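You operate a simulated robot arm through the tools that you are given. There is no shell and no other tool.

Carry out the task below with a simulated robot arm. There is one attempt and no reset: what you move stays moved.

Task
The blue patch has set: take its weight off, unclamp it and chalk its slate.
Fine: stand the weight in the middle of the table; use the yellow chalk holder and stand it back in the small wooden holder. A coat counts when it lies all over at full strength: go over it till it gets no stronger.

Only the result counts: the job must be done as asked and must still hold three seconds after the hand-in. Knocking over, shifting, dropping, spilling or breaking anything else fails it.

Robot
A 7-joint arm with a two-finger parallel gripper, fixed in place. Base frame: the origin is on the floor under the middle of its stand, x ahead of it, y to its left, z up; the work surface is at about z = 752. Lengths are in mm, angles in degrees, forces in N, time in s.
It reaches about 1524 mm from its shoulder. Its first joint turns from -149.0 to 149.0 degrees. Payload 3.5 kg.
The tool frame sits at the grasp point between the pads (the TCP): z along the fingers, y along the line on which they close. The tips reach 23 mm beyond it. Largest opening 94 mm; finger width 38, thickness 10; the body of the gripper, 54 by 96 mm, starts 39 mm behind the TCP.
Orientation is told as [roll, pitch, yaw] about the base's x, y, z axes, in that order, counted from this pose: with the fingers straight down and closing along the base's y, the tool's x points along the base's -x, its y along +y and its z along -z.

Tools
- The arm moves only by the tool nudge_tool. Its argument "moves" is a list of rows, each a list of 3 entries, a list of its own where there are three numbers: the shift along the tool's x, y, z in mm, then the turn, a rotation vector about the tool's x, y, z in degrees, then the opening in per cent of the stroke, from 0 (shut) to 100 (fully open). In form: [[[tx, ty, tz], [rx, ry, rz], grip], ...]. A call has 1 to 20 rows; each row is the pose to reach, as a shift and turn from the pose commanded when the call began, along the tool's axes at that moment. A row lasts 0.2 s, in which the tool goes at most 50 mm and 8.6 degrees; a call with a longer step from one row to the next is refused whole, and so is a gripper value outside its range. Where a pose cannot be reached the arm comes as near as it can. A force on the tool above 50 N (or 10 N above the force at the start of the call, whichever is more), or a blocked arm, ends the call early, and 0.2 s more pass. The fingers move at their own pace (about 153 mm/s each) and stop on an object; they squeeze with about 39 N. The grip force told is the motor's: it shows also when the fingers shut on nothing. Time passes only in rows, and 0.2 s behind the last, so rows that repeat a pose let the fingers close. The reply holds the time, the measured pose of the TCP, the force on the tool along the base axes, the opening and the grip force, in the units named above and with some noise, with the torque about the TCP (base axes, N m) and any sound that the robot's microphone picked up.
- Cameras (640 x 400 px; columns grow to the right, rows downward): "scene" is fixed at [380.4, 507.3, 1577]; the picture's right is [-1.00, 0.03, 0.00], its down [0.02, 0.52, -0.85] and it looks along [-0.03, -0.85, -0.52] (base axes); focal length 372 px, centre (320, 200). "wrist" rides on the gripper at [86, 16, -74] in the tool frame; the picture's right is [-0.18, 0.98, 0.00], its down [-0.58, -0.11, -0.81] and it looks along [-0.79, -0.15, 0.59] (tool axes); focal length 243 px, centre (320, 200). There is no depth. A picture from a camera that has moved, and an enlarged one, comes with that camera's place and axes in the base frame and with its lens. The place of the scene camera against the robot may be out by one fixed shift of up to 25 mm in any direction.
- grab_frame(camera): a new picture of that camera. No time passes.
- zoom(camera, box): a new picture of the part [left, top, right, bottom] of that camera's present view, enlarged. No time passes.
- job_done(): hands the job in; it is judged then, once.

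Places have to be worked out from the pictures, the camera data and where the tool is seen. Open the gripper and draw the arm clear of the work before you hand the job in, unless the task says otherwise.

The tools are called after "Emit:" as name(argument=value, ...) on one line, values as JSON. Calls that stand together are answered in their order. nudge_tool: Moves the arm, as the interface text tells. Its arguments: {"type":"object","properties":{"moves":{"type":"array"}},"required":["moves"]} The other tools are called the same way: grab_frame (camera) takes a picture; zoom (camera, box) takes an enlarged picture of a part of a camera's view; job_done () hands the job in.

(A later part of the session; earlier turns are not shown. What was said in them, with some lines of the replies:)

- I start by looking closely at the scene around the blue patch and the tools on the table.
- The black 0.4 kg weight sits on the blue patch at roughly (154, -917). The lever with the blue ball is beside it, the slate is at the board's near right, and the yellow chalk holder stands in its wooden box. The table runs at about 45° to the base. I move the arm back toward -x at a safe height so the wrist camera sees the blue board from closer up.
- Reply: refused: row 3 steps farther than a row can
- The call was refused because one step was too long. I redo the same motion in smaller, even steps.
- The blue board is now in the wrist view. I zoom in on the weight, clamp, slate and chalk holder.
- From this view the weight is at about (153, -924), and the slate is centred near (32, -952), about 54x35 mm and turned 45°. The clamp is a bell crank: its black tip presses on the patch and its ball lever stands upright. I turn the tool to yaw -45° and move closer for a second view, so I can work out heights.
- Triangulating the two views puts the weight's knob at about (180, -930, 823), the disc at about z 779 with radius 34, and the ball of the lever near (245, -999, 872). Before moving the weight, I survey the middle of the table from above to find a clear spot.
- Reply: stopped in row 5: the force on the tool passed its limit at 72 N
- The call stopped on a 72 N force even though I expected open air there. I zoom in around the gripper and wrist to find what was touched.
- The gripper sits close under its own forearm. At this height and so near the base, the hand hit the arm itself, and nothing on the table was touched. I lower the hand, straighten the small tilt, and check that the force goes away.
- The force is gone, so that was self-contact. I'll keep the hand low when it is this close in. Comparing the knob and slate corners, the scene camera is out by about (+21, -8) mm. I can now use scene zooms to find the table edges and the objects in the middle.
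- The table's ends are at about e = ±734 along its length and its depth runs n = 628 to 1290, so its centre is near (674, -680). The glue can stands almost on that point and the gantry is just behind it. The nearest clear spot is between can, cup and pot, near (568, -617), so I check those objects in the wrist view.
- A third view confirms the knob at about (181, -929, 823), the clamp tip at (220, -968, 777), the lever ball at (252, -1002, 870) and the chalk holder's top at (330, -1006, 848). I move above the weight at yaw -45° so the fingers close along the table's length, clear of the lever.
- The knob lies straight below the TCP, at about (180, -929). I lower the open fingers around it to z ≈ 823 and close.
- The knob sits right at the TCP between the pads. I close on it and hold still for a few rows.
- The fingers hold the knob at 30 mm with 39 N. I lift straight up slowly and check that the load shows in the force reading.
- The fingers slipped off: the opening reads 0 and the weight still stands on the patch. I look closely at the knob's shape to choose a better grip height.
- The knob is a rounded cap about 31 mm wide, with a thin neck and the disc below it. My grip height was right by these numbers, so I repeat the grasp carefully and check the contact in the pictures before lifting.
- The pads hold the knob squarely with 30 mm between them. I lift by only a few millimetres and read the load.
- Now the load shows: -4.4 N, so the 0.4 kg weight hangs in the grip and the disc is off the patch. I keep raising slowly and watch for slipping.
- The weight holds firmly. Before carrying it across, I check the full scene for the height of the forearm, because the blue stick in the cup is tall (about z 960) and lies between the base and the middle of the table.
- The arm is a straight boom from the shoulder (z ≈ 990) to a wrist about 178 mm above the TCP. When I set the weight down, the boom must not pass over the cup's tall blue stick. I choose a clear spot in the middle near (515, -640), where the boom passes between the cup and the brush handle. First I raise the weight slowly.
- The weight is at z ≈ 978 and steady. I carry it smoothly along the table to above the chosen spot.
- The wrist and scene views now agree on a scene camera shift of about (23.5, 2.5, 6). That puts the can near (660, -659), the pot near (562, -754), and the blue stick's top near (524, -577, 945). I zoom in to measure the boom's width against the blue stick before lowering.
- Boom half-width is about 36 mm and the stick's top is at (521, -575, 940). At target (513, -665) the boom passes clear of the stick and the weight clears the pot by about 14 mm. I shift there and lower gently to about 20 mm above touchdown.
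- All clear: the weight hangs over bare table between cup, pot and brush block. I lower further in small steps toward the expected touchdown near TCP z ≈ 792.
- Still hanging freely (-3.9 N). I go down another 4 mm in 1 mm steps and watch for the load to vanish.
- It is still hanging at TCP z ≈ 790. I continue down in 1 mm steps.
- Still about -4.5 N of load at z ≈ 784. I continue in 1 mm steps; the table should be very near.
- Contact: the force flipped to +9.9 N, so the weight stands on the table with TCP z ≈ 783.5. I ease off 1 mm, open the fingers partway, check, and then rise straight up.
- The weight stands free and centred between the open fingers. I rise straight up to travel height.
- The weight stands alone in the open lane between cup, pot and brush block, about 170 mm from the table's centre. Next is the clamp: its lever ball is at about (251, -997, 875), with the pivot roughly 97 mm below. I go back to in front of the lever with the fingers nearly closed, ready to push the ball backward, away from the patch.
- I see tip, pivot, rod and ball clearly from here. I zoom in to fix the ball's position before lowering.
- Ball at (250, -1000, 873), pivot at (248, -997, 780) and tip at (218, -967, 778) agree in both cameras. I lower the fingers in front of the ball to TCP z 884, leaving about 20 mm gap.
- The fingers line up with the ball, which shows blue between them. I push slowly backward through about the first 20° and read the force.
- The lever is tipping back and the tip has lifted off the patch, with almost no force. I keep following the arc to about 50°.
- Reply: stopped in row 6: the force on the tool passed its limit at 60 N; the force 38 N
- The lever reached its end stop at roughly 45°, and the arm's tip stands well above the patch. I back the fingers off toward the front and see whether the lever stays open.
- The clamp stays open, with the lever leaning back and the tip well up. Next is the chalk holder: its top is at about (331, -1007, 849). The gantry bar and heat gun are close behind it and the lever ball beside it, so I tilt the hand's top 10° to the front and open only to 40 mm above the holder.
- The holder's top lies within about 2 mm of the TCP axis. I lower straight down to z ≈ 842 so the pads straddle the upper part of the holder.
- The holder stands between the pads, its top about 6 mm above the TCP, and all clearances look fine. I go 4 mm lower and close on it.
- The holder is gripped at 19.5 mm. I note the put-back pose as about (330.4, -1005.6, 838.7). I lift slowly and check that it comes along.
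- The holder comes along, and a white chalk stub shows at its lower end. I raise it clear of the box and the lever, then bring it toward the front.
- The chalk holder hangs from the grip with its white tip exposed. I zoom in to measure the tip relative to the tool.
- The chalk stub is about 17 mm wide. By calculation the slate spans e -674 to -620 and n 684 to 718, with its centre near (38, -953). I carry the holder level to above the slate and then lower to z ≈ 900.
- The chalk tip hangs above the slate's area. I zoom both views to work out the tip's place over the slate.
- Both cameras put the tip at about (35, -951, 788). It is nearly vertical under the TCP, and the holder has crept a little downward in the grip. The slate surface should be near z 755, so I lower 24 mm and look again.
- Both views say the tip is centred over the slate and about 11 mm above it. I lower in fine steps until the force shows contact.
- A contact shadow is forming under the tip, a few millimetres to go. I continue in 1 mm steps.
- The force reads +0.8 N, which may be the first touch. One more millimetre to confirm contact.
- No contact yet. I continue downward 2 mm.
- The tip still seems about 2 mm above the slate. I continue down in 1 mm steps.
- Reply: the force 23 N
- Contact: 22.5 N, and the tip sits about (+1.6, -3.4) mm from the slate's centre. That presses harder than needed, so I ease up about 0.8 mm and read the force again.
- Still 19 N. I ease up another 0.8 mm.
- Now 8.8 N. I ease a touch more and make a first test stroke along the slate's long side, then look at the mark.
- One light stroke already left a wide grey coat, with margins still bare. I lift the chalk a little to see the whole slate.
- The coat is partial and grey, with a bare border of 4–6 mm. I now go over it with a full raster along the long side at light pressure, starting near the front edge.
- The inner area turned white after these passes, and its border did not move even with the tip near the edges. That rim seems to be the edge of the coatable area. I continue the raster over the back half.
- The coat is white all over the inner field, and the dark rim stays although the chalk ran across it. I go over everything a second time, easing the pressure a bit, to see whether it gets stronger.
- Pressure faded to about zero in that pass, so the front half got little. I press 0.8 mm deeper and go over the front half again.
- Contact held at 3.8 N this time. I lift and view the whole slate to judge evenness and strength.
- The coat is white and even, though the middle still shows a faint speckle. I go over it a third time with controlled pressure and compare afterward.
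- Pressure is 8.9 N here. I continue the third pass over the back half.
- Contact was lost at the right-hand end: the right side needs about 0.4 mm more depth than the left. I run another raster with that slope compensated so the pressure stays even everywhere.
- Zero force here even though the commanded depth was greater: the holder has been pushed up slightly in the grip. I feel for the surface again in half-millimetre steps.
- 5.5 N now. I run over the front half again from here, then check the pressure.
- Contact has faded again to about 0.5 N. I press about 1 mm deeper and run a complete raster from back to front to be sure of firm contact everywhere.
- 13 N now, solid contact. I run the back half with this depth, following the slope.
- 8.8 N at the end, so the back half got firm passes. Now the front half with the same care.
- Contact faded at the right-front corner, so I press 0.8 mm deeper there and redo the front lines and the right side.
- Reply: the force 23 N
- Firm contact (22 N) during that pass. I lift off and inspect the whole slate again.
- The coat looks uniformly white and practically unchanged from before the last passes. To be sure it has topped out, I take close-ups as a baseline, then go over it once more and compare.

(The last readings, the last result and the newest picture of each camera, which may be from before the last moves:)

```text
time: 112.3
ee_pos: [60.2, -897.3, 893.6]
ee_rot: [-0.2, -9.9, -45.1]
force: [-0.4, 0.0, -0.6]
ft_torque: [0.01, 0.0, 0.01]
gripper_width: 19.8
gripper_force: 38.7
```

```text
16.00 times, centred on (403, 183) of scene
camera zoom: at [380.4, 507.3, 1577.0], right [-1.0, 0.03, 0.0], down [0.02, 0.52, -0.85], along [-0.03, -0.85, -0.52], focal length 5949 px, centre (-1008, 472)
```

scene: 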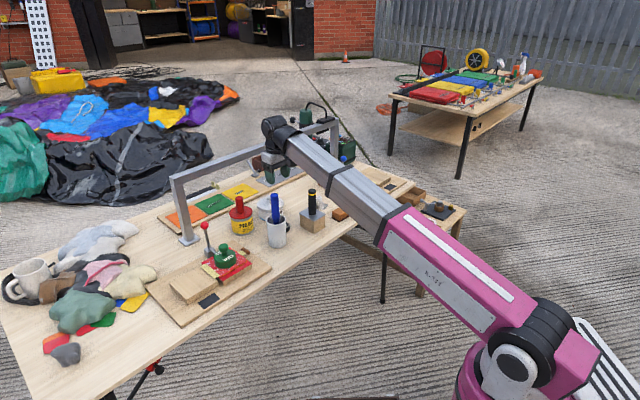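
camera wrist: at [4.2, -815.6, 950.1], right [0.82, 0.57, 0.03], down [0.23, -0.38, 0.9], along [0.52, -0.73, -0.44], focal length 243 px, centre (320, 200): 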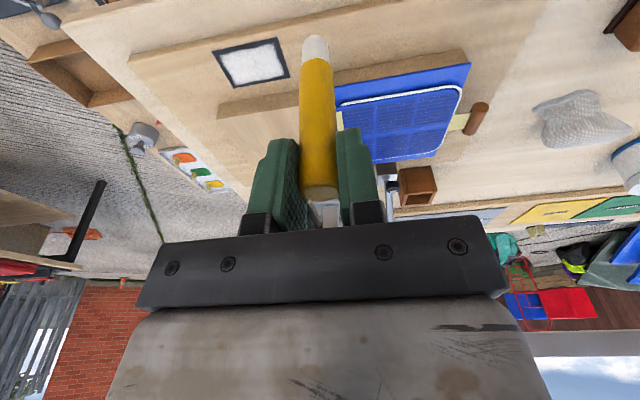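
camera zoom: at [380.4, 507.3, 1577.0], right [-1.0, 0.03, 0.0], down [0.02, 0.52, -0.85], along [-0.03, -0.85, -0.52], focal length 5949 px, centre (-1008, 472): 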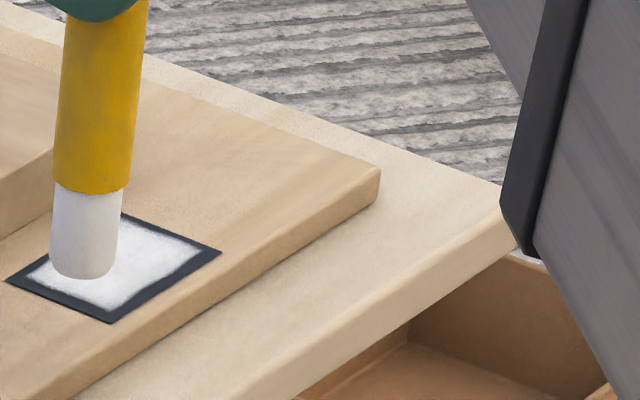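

The baseline is nearly pure white. I do one more verifying raster, first over the front and middle lines.

Emit:
nudge_tool(moves=[[[-4, -20, 15], [0, 0, 0], 0], [[-11, -45, 31], [0, 0, 0], 0], [[-12, -45, 37.6], [0, 0, 0], 0], [[-7.07, -36, 36.8], [0, 0, 0], 0], [[-7.07, -47.5, 36.7], [0, 0, 0], 0], [[-7.07, -59, 36.6], [0, 0, 0], 0], [[-7.07, -70.5, 36.5], [0, 0, 0], 0], [[-7.07, -82, 36.45], [0, 0, 0], 0], [[-13, -82, 37.5], [0, 0, 0], 0], [[-13, -70.5, 37.6], [0, 0, 0], 0], [[-13, -59, 37.65], [0, 0, 0], 0], [[-13, -47.5, 37.75], [0, 0, 0], 0], [[-13, -36, 37.85], [0, 0, 0], 0], [[-18.9, -36, 38.9], [0, 0, 0], 0], [[-18.9, -47.5, 38.8], [0, 0, 0], 0], [[-18.9, -59, 38.7], [0, 0, 0], 0], [[-18.9, -70.5, 38.6], [0, 0, 0], 0], [[-18.9, -82, 38.55], [0, 0, 0], 0]])

```text
time: 116.1
ee_pos: [21.5, -971.6, 859.0]
ee_rot: [-0.1, -10.0, -45.1]
force: [1.1, 0.0, -0.3]
ft_torque: [-0.02, 0.0, -0.01]
gripper_width: 19.9
gripper_force: 39.6
```

Contact was lost by the end, as the holder slides up a little each time. I press 1 mm deeper and cover the middle and back lines.

Emit:
nudge_tool(moves=[[[0.17, 0, 1.0], [0, 0, 0], 0], [[0.17, 11.5, 1.05], [0, 0, 0], 0], [[0.17, 23, 1.15], [0, 0, 0], 0], [[0.17, 34.5, 1.25], [0, 0, 0], 0], [[0.17, 46, 1.35], [0, 0, 0], 0], [[-5.7, 46, 2.4], [0, 0, 0], 0], [[-5.7, 34.5, 2.35], [0, 0, 0], 0], [[-5.7, 23, 2.3], [0, 0, 0], 0], [[-5.7, 11.5, 2.25], [0, 0, 0], 0], [[-5.7, 0, 2.2], [0, 0, 0], 0], [[-11.6, 0, 3.25], [0, 0, 0], 0], [[-11.6, 11.5, 3.35], [0, 0, 0], 0], [[-11.6, 23, 3.45], [0, 0, 0], 0], [[-11.6, 34.5, 3.55], [0, 0, 0], 0], [[-11.6, 46, 3.65], [0, 0, 0], 0]])

```text
time: 119.3
ee_pos: [62.7, -947.9, 857.1]
ee_rot: [0.0, -10.0, -44.9]
force: [-3.5, -4.9, 20.0]
ft_torque: [-0.5, 0.39, -0.03]
gripper_width: 20.0
gripper_force: 39.2
```

20 N at the right-back, firm all along. I finish with the front lines at this depth.

Emit:
nudge_tool(moves=[[[4, 0, -1.0], [0, 0, 0], 0], [[11.8, 0, -2.3], [0, 0, 0], 0], [[11.8, -11.5, -2.3], [0, 0, 0], 0], [[11.8, -23, -2.35], [0, 0, 0], 0], [[11.8, -34.5, -2.4], [0, 0, 0], 0], [[11.8, -46, -2.45], [0, 0, 0], 0], [[17.7, -46, -3.45], [0, 0, 0], 0], [[17.7, -34.5, -3.3], [0, 0, 0], 0], [[17.7, -23, -3.2], [0, 0, 0], 0], [[17.7, -11.5, -3.1], [0, 0, 0], 0], [[17.7, 0, -3.0], [0, 0, 0], 0], [[23.6, 0, -4.0], [0, 0, 0], 0], [[23.6, -11.5, -4.0], [0, 0, 0], 0], [[23.6, -23, -4.05], [0, 0, 0], 0], [[23.6, -34.5, -4.1], [0, 0, 0], 0], [[23.6, -46, -4.15], [0, 0, 0], 0]])

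```text
time: 122.7
ee_pos: [11.3, -964.5, 857.2]
ee_rot: [-0.1, -10.1, -45.1]
force: [2.9, 2.9, 11.1]
ft_torque: [0.23, -0.3, 0.01]
gripper_width: 19.9
gripper_force: 39.0
```

Firm contact of 11 N to the end. I lift off and compare the coat with the baseline.

Emit:
nudge_tool(moves=[[[-1, 0, -6], [0, 0, 0], 0], [[-2, 10, -14], [0, 0, 0], 0], [[0, 30, -22], [0, 0, 0], 0], [[4, 52, -30], [0, 0, 0], 0], [[10, 80, -38], [0, 0, 0], 0], [[10, 80, -38], [0, 0, 0], 0]])

Emit:
grab_frame(camera="wrist")

Emit:
zoom(camera="wrist", box=[205, 30, 309, 95])

Emit:
zoom(camera="scene", box=[395, 178, 411, 188])

```text
time: 124.1
ee_pos: [58.0, -896.8, 893.1]
ee_rot: [-0.1, -10.0, -45.1]
force: [-0.1, 0.3, -1.0]
ft_torque: [0.01, 0.02, 0.01]
gripper_width: 19.7
gripper_force: 39.4
```

```text
taken
camera wrist: at [1.8, -815.8, 949.7], right [0.82, 0.57, 0.03], down [0.23, -0.38, 0.9], along [0.52, -0.73, -0.44], focal length 243 px, centre (320, 200)
```

wrist: 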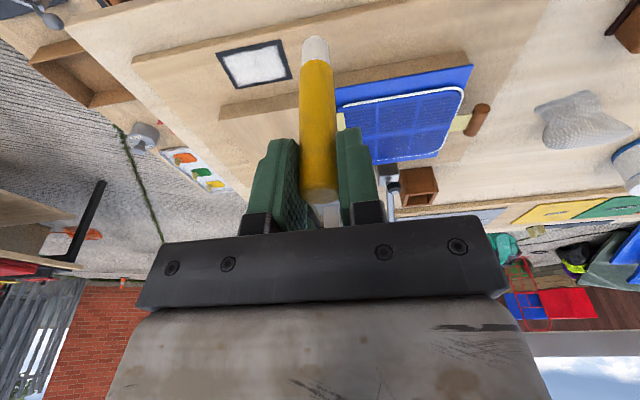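

```text
6.15 times, centred on (257, 62) of wrist
camera zoom: at [1.8, -815.8, 949.7], right [0.82, 0.57, 0.03], down [0.23, -0.38, 0.9], along [0.52, -0.73, -0.44], focal length 1493 px, centre (708, 1046)
```

zoom: 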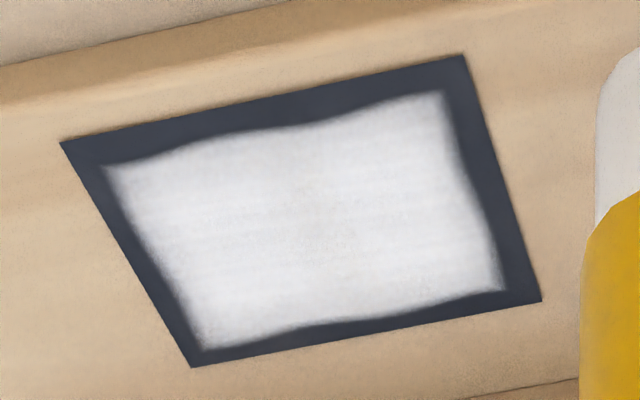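

```text
16.00 times, centred on (403, 183) of scene
camera zoom: at [380.4, 507.3, 1577.0], right [-1.0, 0.03, 0.0], down [0.02, 0.52, -0.85], along [-0.03, -0.85, -0.52], focal length 5949 px, centre (-1008, 472)
```

zoom: 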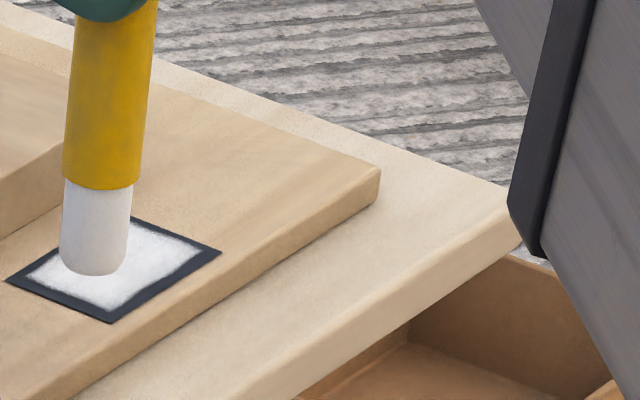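

Nothing changed, so the coat is at full strength. Now I return the holder to its box: first I zoom on the tip to see how the holder sits in the grip.

Emit:
zoom(camera="wrist", box=[260, 20, 380, 220])

Emit:
zoom(camera="scene", box=[380, 150, 428, 190])

```text
2.00 times, centred on (320, 120) of wrist
camera zoom: at [1.8, -815.8, 949.7], right [0.82, 0.57, 0.03], down [0.23, -0.38, 0.9], along [0.52, -0.73, -0.44], focal length 485 px, centre (320, 360)
```

zoom: 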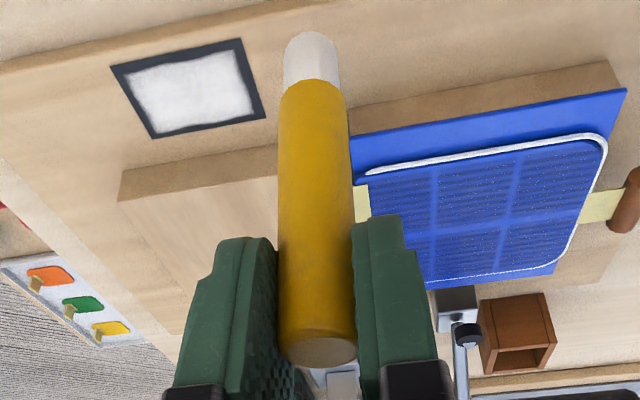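

```text
10.00 times, centred on (404, 170) of scene
camera zoom: at [380.4, 507.3, 1577.0], right [-1.0, 0.03, 0.0], down [0.02, 0.52, -0.85], along [-0.03, -0.85, -0.52], focal length 3718 px, centre (-520, 500)
```

zoom: 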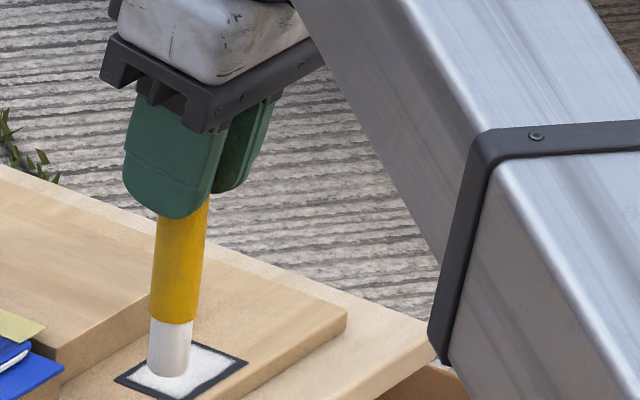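

The tip lies within 2 mm right below the TCP, about 104 mm down. I raise and carry the holder back to a point in front of its box.

Emit:
nudge_tool(moves=[[[-2, 0, -11], [0, 0, 0], 0], [[-5, 0, -28], [0, 0, 0], 0], [[-7.8, 0, -44.2], [0, 0, 0], 0], [[-16, 5.8, -42.8], [0, 0, 0], 0], [[-32, 17.4, -39.9], [0, 0, 0], 0], [[-52, 31.3, -36.5], [0, 0, 0], 0], [[-73, 46.4, -32.7], [0, 0, 0], 0], [[-94, 61.4, -29], [0, 0, 0], 0], [[-115, 76.5, -25.3], [0, 0, 0], 0], [[-135, 90.4, -21.8], [0, 0, 0], 0], [[-152, 102.6, -18.8], [0, 0, 0], 0], [[-164, 111, -16.7], [0, 0, 0], 0], [[-170.7, 115.9, -15.5], [0, 0, 0], 0], [[-170.7, 115.9, -15.5], [0, 0, 0], 0]])

Emit:
grab_frame(camera="wrist")

Emit:
zoom(camera="scene", box=[280, 100, 440, 200])

```text
time: 127.1
ee_pos: [256.5, -930.9, 937.1]
ee_rot: [0.0, -10.1, -45.0]
force: [-0.5, 0.2, -0.6]
ft_torque: [0.0, -0.01, -0.03]
gripper_width: 19.6
gripper_force: 38.9
```

```text
taken
camera wrist: at [199.7, -849.5, 995.0], right [0.82, 0.57, 0.03], down [0.23, -0.38, 0.9], along [0.52, -0.73, -0.44], focal length 243 px, centre (320, 200)
```

wrist: 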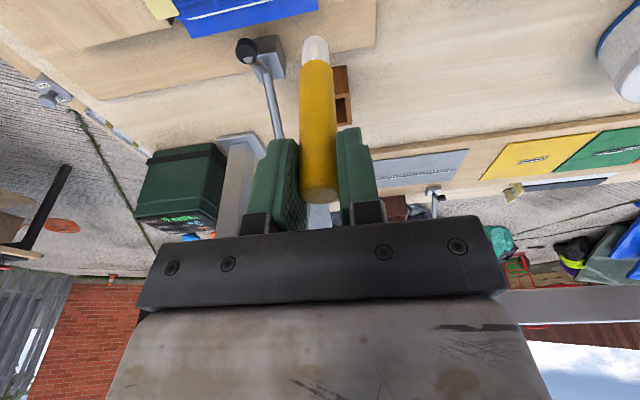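

```text
4.00 times, centred on (360, 150) of scene
camera zoom: at [380.4, 507.3, 1577.0], right [-1.0, 0.03, 0.0], down [0.02, 0.52, -0.85], along [-0.03, -0.85, -0.52], focal length 1487 px, centre (160, 400)
```

zoom: 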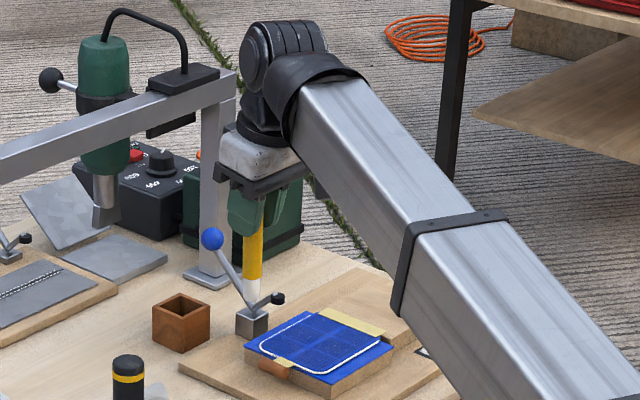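

The holder is lined up in front of the box at e ≈ -477. I move it backward to directly above the box at (330.5, -1006).

Emit:
nudge_tool(moves=[[[-8, 0, 1.4], [0, 0, 0], 0], [[-22, -0.2, 3.9], [0, 0, 0], 0], [[-40, -0.3, 7.1], [0, 0, 0], 0], [[-58, -0.5, 10.2], [0, 0, 0], 0], [[-76, -0.6, 13.4], [0, 0, 0], 0], [[-92, -0.7, 16.2], [0, 0, 0], 0], [[-101, -0.8, 17.8], [0, 0, 0], 0], [[-103.8, -0.8, 18.3], [0, 0, 0], 0], [[-103.8, -0.8, 18.3], [0, 0, 0], 0]])

Emit:
grab_frame(camera="wrist")

Emit:
zoom(camera="scene", box=[300, 130, 380, 190])

```text
time: 129.1
ee_pos: [331.2, -1005.6, 938.5]
ee_rot: [-0.1, -9.9, -45.1]
force: [0.3, -0.4, -1.0]
ft_torque: [0.03, -0.01, 0.03]
gripper_width: 19.8
gripper_force: 39.3
```

```text
taken
camera wrist: at [274.1, -925.0, 996.3], right [0.82, 0.57, 0.03], down [0.23, -0.38, 0.9], along [0.52, -0.73, -0.44], focal length 243 px, centre (320, 200)
```

wrist: 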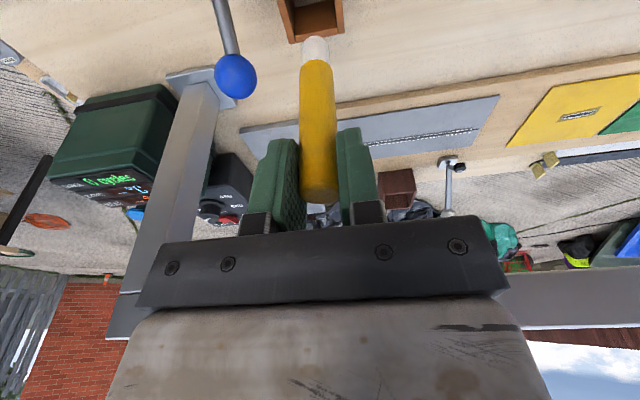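

```text
6.67 times, centred on (340, 160) of scene
camera zoom: at [380.4, 507.3, 1577.0], right [-1.0, 0.03, 0.0], down [0.02, 0.52, -0.85], along [-0.03, -0.85, -0.52], focal length 2479 px, centre (187, 467)
```

zoom: 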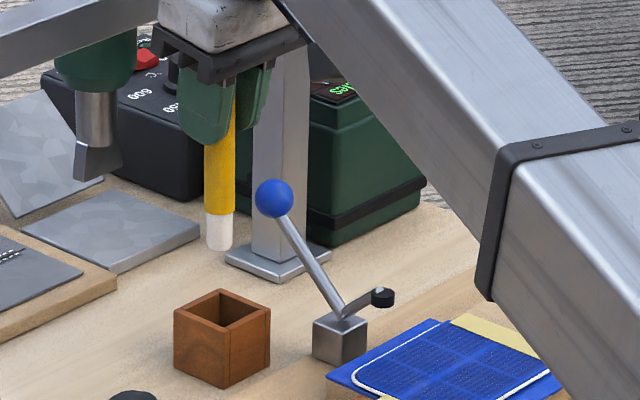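

The holder hangs above the empty box. I zoom both views to check the alignment of the tip with the opening.

Emit:
zoom(camera="wrist", box=[250, 0, 382, 83])

Emit:
zoom(camera="scene", box=[305, 155, 353, 190])

```text
4.82 times, centred on (316, 42) of wrist
camera zoom: at [274.1, -925.0, 996.3], right [0.82, 0.57, 0.03], down [0.23, -0.38, 0.9], along [0.52, -0.73, -0.44], focal length 1169 px, centre (339, 964)
```

zoom: 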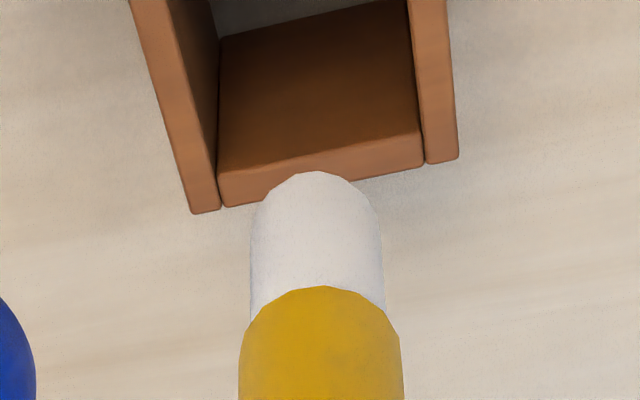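

```text
11.43 times, centred on (329, 172) of scene
camera zoom: at [380.4, 507.3, 1577.0], right [-1.0, 0.03, 0.0], down [0.02, 0.52, -0.85], along [-0.03, -0.85, -0.52], focal length 4249 px, centre (217, 514)
```

zoom: 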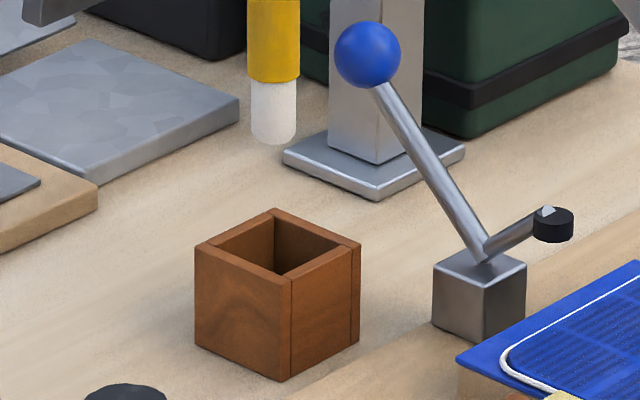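

The box's opening is about 34.5 mm wide, centred at e = -477.6, n = 944, and the tip is within 1 mm of that. I lower the holder into the box, with 20 mm held in reserve.

Emit:
nudge_tool(moves=[[[1.7, -0.5, 9.8], [0, 0, 0], 0], [[3.8, -0.5, 21.7], [0, 0, 0], 0], [[5.9, -0.5, 33.5], [0, 0, 0], 0], [[8, -0.5, 45.3], [0, 0, 0], 0], [[10.1, -0.5, 57.1], [0, 0, 0], 0], [[11.8, -0.5, 67], [0, 0, 0], 0], [[12.7, -0.5, 71.9], [0, 0, 0], 0], [[12.7, -0.5, 71.9], [0, 0, 0], 0]])

Emit:
grab_frame(camera="wrist")

Emit:
zoom(camera="scene", box=[305, 145, 353, 190])

```text
time: 130.9
ee_pos: [329.1, -1005.5, 864.9]
ee_rot: [-0.1, -9.9, -45.1]
force: [0.6, -0.6, -0.6]
ft_torque: [0.0, 0.02, 0.02]
gripper_width: 19.6
gripper_force: 38.8
```

```text
taken
camera wrist: at [272.4, -925.0, 922.7], right [0.82, 0.57, 0.03], down [0.23, -0.38, 0.9], along [0.52, -0.73, -0.44], focal length 243 px, centre (320, 200)
```

wrist: 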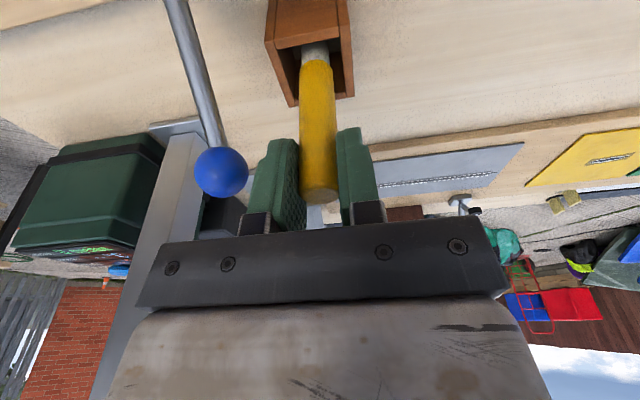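

```text
8.89 times, centred on (329, 168) of scene
camera zoom: at [380.4, 507.3, 1577.0], right [-1.0, 0.03, 0.0], down [0.02, 0.52, -0.85], along [-0.03, -0.85, -0.52], focal length 3305 px, centre (240, 489)
```

zoom: 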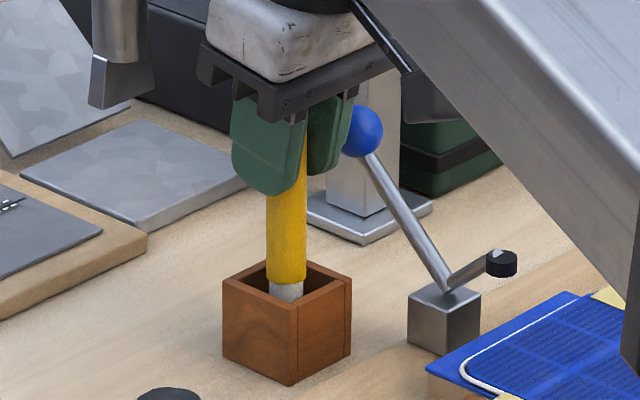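

The holder is well centred in the opening with no contact. I continue down in 2 mm steps.

Emit:
nudge_tool(moves=[[[0.35, 0, 2], [0, 0, 0], 0], [[0.7, 0, 3.9], [0, 0, 0], 0], [[1.05, 0, 5.9], [0, 0, 0], 0], [[1.4, 0, 7.9], [0, 0, 0], 0], [[1.4, 0, 7.9], [0, 0, 0], 0]])

```text
time: 132.1
ee_pos: [330.5, -1006.5, 857.3]
ee_rot: [0.0, -10.1, -45.1]
force: [1.0, -0.4, -0.7]
ft_torque: [0.0, -0.02, -0.02]
gripper_width: 19.7
gripper_force: 38.8
```

Emit:
nudge_tool(moves=[[[0.35, 0, 2], [0, 0, 0], 0], [[0.7, 0, 3.9], [0, 0, 0], 0], [[0.7, 0, 3.9], [0, 0, 0], 0]])

Emit:
zoom(camera="wrist", box=[250, 0, 410, 230])

```text
time: 132.9
ee_pos: [329.3, -1005.7, 852.2]
ee_rot: [-0.2, -10.1, -45.1]
force: [0.4, -0.8, 0.2]
ft_torque: [0.03, -0.01, -0.01]
gripper_width: 19.8
gripper_force: 39.0
```

```text
1.74 times, centred on (330, 115) of wrist
camera zoom: at [272.2, -925.2, 910.6], right [0.82, 0.57, 0.03], down [0.23, -0.38, 0.9], along [0.52, -0.73, -0.44], focal length 422 px, centre (303, 348)
```

zoom: 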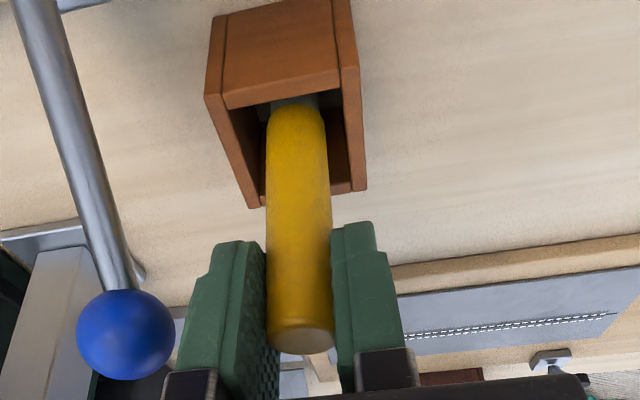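

No contact yet at 852. I keep going in 1–2 mm steps.

Emit:
nudge_tool(moves=[[[0.17, 0, 1], [0, 0, 0], 0], [[0.35, 0, 2], [0, 0, 0], 0], [[0.52, 0, 3], [0, 0, 0], 0], [[0.52, 0, 3], [0, 0, 0], 0]])

```text
time: 133.9
ee_pos: [330.1, -1006.2, 849.7]
ee_rot: [-0.2, -10.0, -45.1]
force: [0.7, 0.5, 0.1]
ft_torque: [-0.03, 0.0, 0.02]
gripper_width: 19.9
gripper_force: 39.1
```

Emit:
nudge_tool(moves=[[[0.17, 0, 1], [0, 0, 0], 0], [[0.35, 0, 2], [0, 0, 0], 0], [[0.52, 0, 3], [0, 0, 0], 0], [[0.52, 0, 3], [0, 0, 0], 0]])

```text
time: 134.9
ee_pos: [330.3, -1007.2, 847.6]
ee_rot: [-0.1, -10.2, -45.2]
force: [-0.8, -0.4, -0.8]
ft_torque: [-0.02, 0.02, 0.0]
gripper_width: 19.9
gripper_force: 38.6
```

Still free at about 847. I continue in 1 mm steps.

Emit:
nudge_tool(moves=[[[0.17, 0, 1], [0, 0, 0], 0], [[0.35, 0, 2], [0, 0, 0], 0], [[0.35, 0, 2], [0, 0, 0], 0]])

Emit:
zoom(camera="wrist", box=[250, 0, 410, 230])

```text
time: 135.7
ee_pos: [331.1, -1006.5, 844.9]
ee_rot: [0.0, -10.2, -45.1]
force: [-0.3, 0.0, 0.1]
ft_torque: [0.01, -0.02, 0.01]
gripper_width: 19.6
gripper_force: 38.6
```

```text
1.74 times, centred on (330, 115) of wrist
camera zoom: at [273.8, -925.2, 902.7], right [0.82, 0.57, 0.03], down [0.23, -0.38, 0.9], along [0.52, -0.73, -0.44], focal length 422 px, centre (303, 348)
```

zoom: 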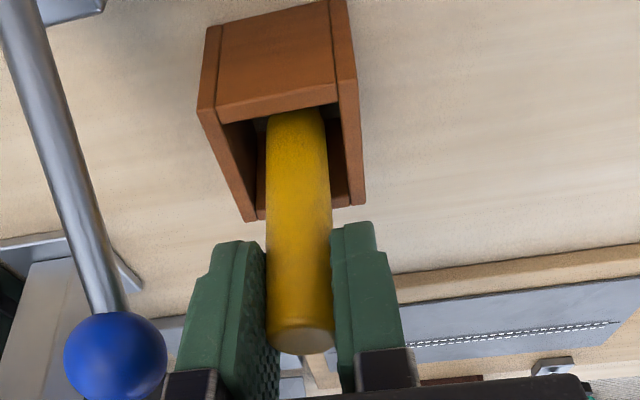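

By the holder's top edge it sits about 5 mm lower in the grip than at pick-up, so touchdown is due at about 843–844. I continue in half-millimetre to 1 mm steps.

Emit:
nudge_tool(moves=[[[0.09, 0, 0.5], [0, 0, 0], 0], [[0.17, 0, 1], [0, 0, 0], 0], [[0.26, 0, 1.5], [0, 0, 0], 0], [[0.26, 0, 1.5], [0, 0, 0], 0]])

```text
time: 136.7
ee_pos: [329.3, -1007.0, 844.5]
ee_rot: [-0.2, -10.2, -45.1]
force: [0.8, 0.3, 28.6]
ft_torque: [0.12, -0.09, -0.01]
gripper_width: 19.5
gripper_force: 38.6
```

Touchdown: 28.6 N, so the holder stands on the bottom of the box. I ease up about 1.3 mm before releasing.

Emit:
nudge_tool(moves=[[[-0.12, 0, -0.7], [0, 0, 0], 0], [[-0.23, 0, -1.3], [0, 0, 0], 0], [[-0.23, 0, -1.3], [0, 0, 0], 0]])

```text
time: 137.5
ee_pos: [329.5, -1006.5, 845.0]
ee_rot: [-0.1, -10.1, -45.1]
force: [0.9, -0.5, 13.8]
ft_torque: [-0.01, -0.08, -0.03]
gripper_width: 19.5
gripper_force: 39.4
```

Emit:
nudge_tool(moves=[[[-0.07, 0, -0.4], [0, 0, 0], 0], [[-0.14, 0, -0.8], [0, 0, 0], 0], [[-0.14, 0, -0.8], [0, 0, 0], 0]])

```text
time: 138.3
ee_pos: [330.0, -1006.8, 845.8]
ee_rot: [0.0, -9.9, -45.2]
force: [0.0, -1.0, -0.2]
ft_torque: [-0.05, -0.03, -0.01]
gripper_width: 19.8
gripper_force: 38.4
```

The force is zero and the holder is standing at its floor level. I open the fingers gently to 40 mm.

Emit:
nudge_tool(moves=[[[0.05, 0, 0.3], [0, 0, 0], 0], [[0.05, 0, 0.3], [0, 0, 0], 22], [[0.05, 0, 0.3], [0, 0, 0], 24], [[0.05, 0, 0.3], [0, 0, 0], 28], [[0.05, 0, 0.3], [0, 0, 0], 34], [[0.05, 0, 0.3], [0, 0, 0], 42], [[0.05, 0, 0.3], [0, 0, 0], 42], [[0.05, 0, 0.3], [0, 0, 0], 42]])

Emit:
grab_frame(camera="wrist")

Emit:
zoom(camera="scene", box=[305, 145, 353, 190])

```text
time: 140.1
ee_pos: [330.3, -1005.8, 845.5]
ee_rot: [-0.1, -10.1, -45.2]
force: [0.2, -0.3, -1.0]
ft_torque: [0.02, 0.0, -0.03]
gripper_width: 39.5
gripper_force: 0.1
```

```text
taken
camera wrist: at [273.8, -925.7, 902.8], right [0.82, 0.57, 0.03], down [0.23, -0.38, 0.9], along [0.52, -0.73, -0.44], focal length 243 px, centre (320, 200)
```

wrist: 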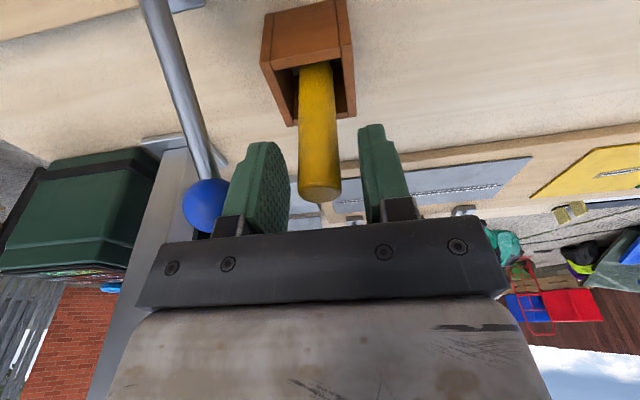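

```text
8.89 times, centred on (329, 168) of scene
camera zoom: at [380.4, 507.3, 1577.0], right [-1.0, 0.03, 0.0], down [0.02, 0.52, -0.85], along [-0.03, -0.85, -0.52], focal length 3305 px, centre (240, 489)
```

zoom: 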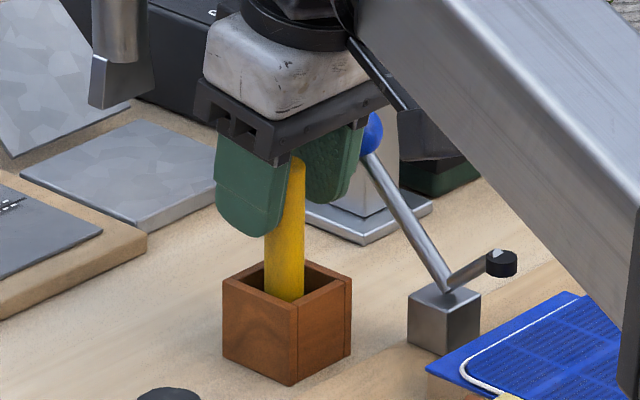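

The fingers are open. The holder stays in the box, perhaps leaning slightly. I rise a little, straight up, and look closely.

Emit:
nudge_tool(moves=[[[-0.9, 0, -5], [0, 0, 0], 42], [[-2.2, 0, -12.5], [0, 0, 0], 42], [[-4.3, 0, -24.5], [0, 0, 0], 42], [[-7, 0, -40], [0, 0, 0], 42], [[-10.4, 0, -59], [0, 0, 0], 42], [[-13.9, 0, -78.8], [0, 0, 0], 42], [[-13.9, 0, -78.8], [0, 0, 0], 42]])

Emit:
zoom(camera="scene", box=[305, 145, 353, 190])

Emit:
grab_frame(camera="wrist")

```text
time: 141.7
ee_pos: [330.3, -1007.9, 926.6]
ee_rot: [-0.2, -10.0, -45.1]
force: [-0.9, -0.1, 0.1]
ft_torque: [0.02, 0.03, 0.01]
gripper_width: 39.4
gripper_force: 0.0
```

```text
8.89 times, centred on (329, 168) of scene
camera zoom: at [380.4, 507.3, 1577.0], right [-1.0, 0.03, 0.0], down [0.02, 0.52, -0.85], along [-0.03, -0.85, -0.52], focal length 3305 px, centre (240, 489)
```

zoom: 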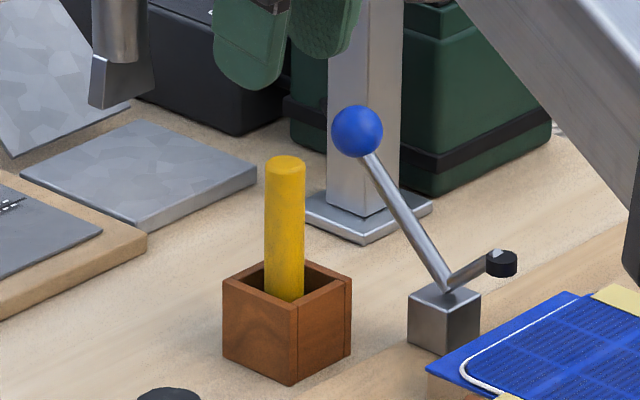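

```text
taken
camera wrist: at [274.4, -926.0, 983.1], right [0.82, 0.57, 0.03], down [0.23, -0.38, 0.9], along [0.52, -0.73, -0.44], focal length 243 px, centre (320, 200)
```

wrist: 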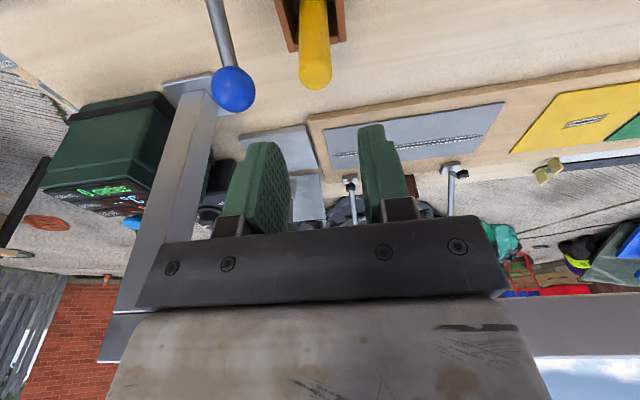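

The holder stands upright in its box, just as it did at the start. I withdraw the open hand toward the front, away from gantry and lever.

Emit:
nudge_tool(moves=[[[15, 0, -4.8], [0, 0, 0], 42], [[45, 0, -14.3], [0, 0, 0], 42], [[80, 0, -25.4], [0, 0, 0], 60], [[115, 0, -36.5], [0, 0, 0], 80], [[144.2, 0, -45.8], [0, 0, 0], 100], [[144.2, 0, -45.8], [0, 0, 0], 100]])

Emit:
grab_frame(camera="scene")

```text
time: 143.1
ee_pos: [226.8, -901.3, 946.7]
ee_rot: [-0.1, -10.1, -45.1]
force: [0.0, 0.4, -0.7]
ft_torque: [0.01, -0.01, -0.02]
gripper_width: 93.9
gripper_force: 0.0
```

```text
taken
```

scene: 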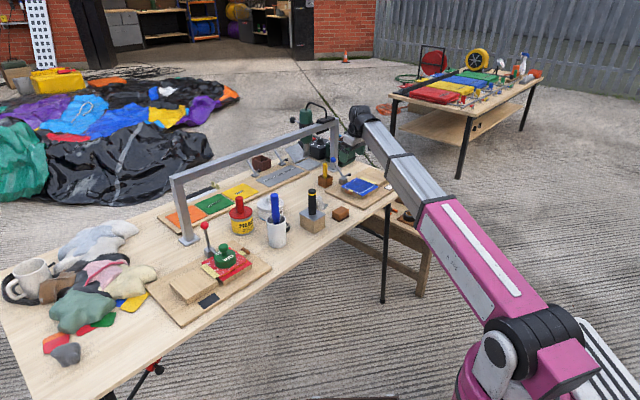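

I check the rest of the scene in close-up: weight, blue board, and the other objects.

Emit:
zoom(camera="scene", box=[200, 170, 360, 270])

Emit:
zoom(camera="scene", box=[300, 140, 420, 215])

Emit:
grab_frame(camera="wrist")

```text
4.00 times, centred on (280, 220) of scene
camera zoom: at [380.4, 507.3, 1577.0], right [-1.0, 0.03, 0.0], down [0.02, 0.52, -0.85], along [-0.03, -0.85, -0.52], focal length 1487 px, centre (480, 120)
```

zoom: 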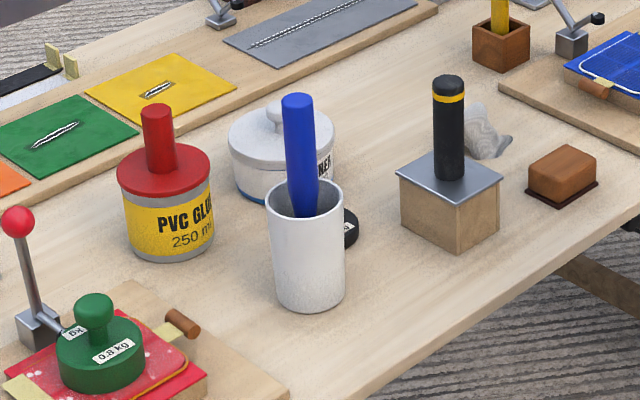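

```text
5.33 times, centred on (360, 178) of scene
camera zoom: at [380.4, 507.3, 1577.0], right [-1.0, 0.03, 0.0], down [0.02, 0.52, -0.85], along [-0.03, -0.85, -0.52], focal length 1983 px, centre (107, 320)
```

zoom: 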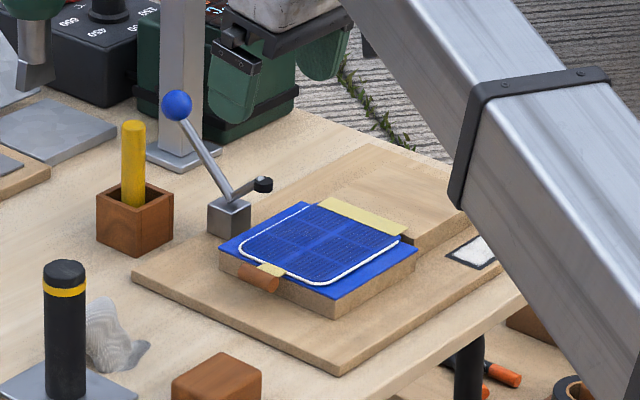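

```text
taken
camera wrist: at [168.8, -819.6, 1003.2], right [0.82, 0.57, 0.03], down [0.23, -0.38, 0.9], along [0.52, -0.73, -0.44], focal length 243 px, centre (320, 200)
```

wrist: 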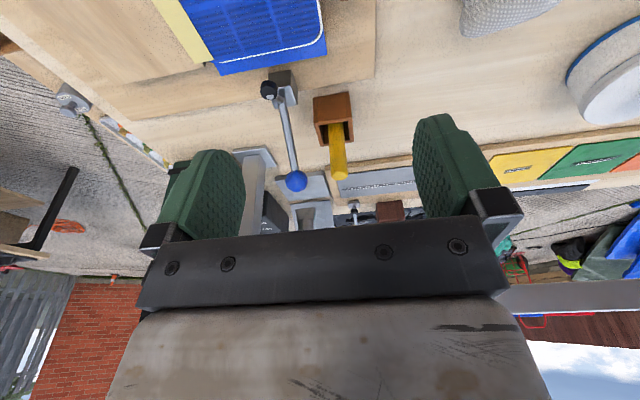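

Everything is in place: the weight stands on bare table behind the cup, the clamp is open, the slate is white, and the holder is upright in its box. I withdraw the open hand fully, over to the front beyond the table's edge.

Emit:
nudge_tool(moves=[[[34.5, -15.5, -7.1], [0, 0, 0], 100], [[69, -31, -14.2], [0, 0, 0], 100], [[103.4, -46.5, -21.3], [0, 0, 0], 100], [[137.9, -62, -28.4], [0, 0, 0], 100], [[172.4, -77.6, -35.5], [0, 0, 0], 100], [[206.9, -93, -42.6], [0, 0, 0], 100], [[241.3, -108.6, -49.7], [0, 0, 0], 100], [[275.8, -124.1, -56.8], [0, 0, 0], 100], [[275.8, -124.1, -56.8], [0, 0, 0], 100]])

Emit:
grab_frame(camera="scene")

Emit:
grab_frame(camera="wrist")

```text
time: 145.1
ee_pos: [-63.2, -789.6, 952.6]
ee_rot: [-0.1, -10.0, -45.0]
force: [0.9, 0.1, -0.2]
ft_torque: [-0.01, -0.02, 0.0]
gripper_width: 94.0
gripper_force: 0.1
```

```text
taken
```

scene: 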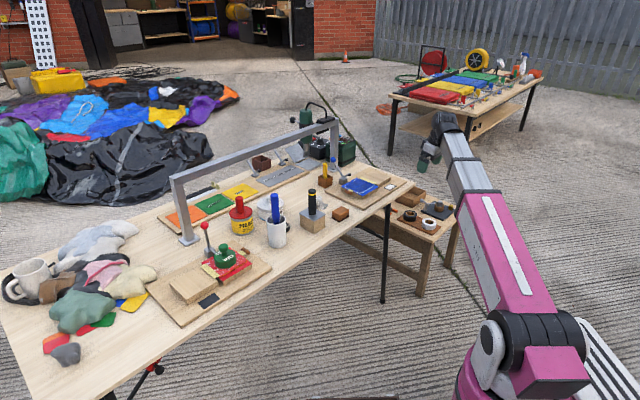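

```text
taken
camera wrist: at [-119.1, -707.9, 1009.7], right [0.82, 0.57, 0.03], down [0.23, -0.38, 0.9], along [0.52, -0.73, -0.44], focal length 243 px, centre (320, 200)
```

wrist: 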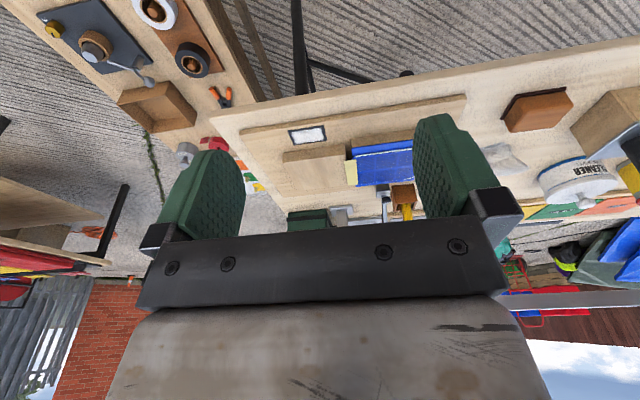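

The arm is clear of the table with the gripper open. One last close-up of the blue board and slate before I hand in.

Emit:
zoom(camera="scene", box=[310, 145, 420, 215])

Emit:
zoom(camera="scene", box=[392, 174, 416, 194])

```text
5.71 times, centred on (365, 180) of scene
camera zoom: at [380.4, 507.3, 1577.0], right [-1.0, 0.03, 0.0], down [0.02, 0.52, -0.85], along [-0.03, -0.85, -0.52], focal length 2125 px, centre (63, 314)
```

zoom: 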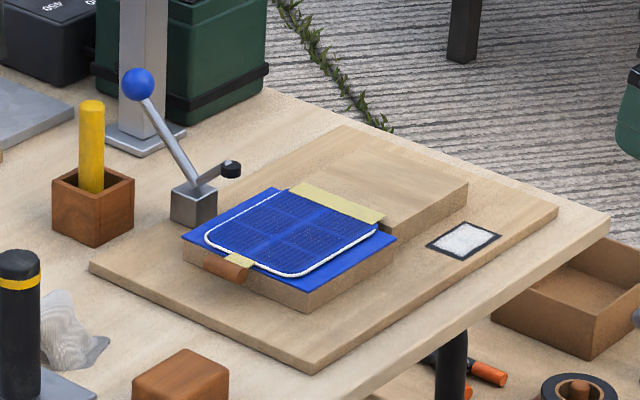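

```text
16.00 times, centred on (404, 184) of scene
camera zoom: at [380.4, 507.3, 1577.0], right [-1.0, 0.03, 0.0], down [0.02, 0.52, -0.85], along [-0.03, -0.85, -0.52], focal length 5949 px, centre (-1024, 456)
```

zoom: 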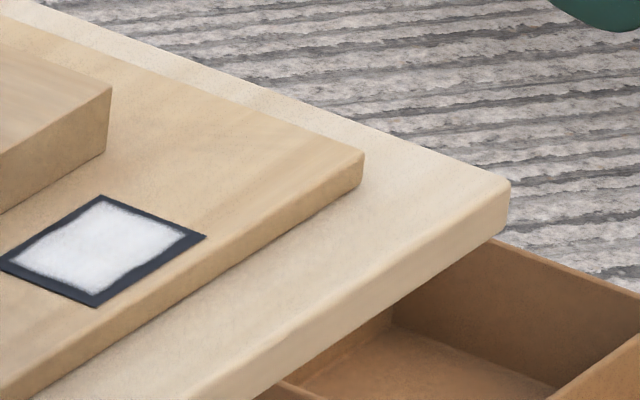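

The pictures show the finished state: the weight is off the patch and standing on the table, the clamp is open, and the slate is coated white. The yellow holder is upright in its box, nothing else looks moved, and the arm is clear with the gripper open. I hand the job in.

Emit:
job_done()

```text
The job is handed in.
```

The blue patch is freed and its slate is chalked, and I've handed the job in; I haven't seen the verdict.

- **Weight:** it stands upright on bare table, clear of everything, about 170 mm from the table's exact centre. The glue can stands almost on the centre. At the nearer clear spots the arm would have hit the tall blue stick in the cup. If "middle" is judged tightly, this is the part most likely to fail.
- **First lift:** the fingers slipped off the weight's knob on the first try. The weight stayed where it was, and the second try held.
- **Clamp:** it is open. The lever leans back against its stop, and the tip is well off the patch.
- **Slate:** it is white over its inner area, and the last passes made it no stronger. A dark rim of about 4–6 mm stayed bare even where the chalk ran over it, so I took that rim as not coatable.
- **Chalk holder:** the yellow holder stands upright in its small wooden box again.

I saw nothing else knocked or moved. The arm is clear of the table with the gripper open.
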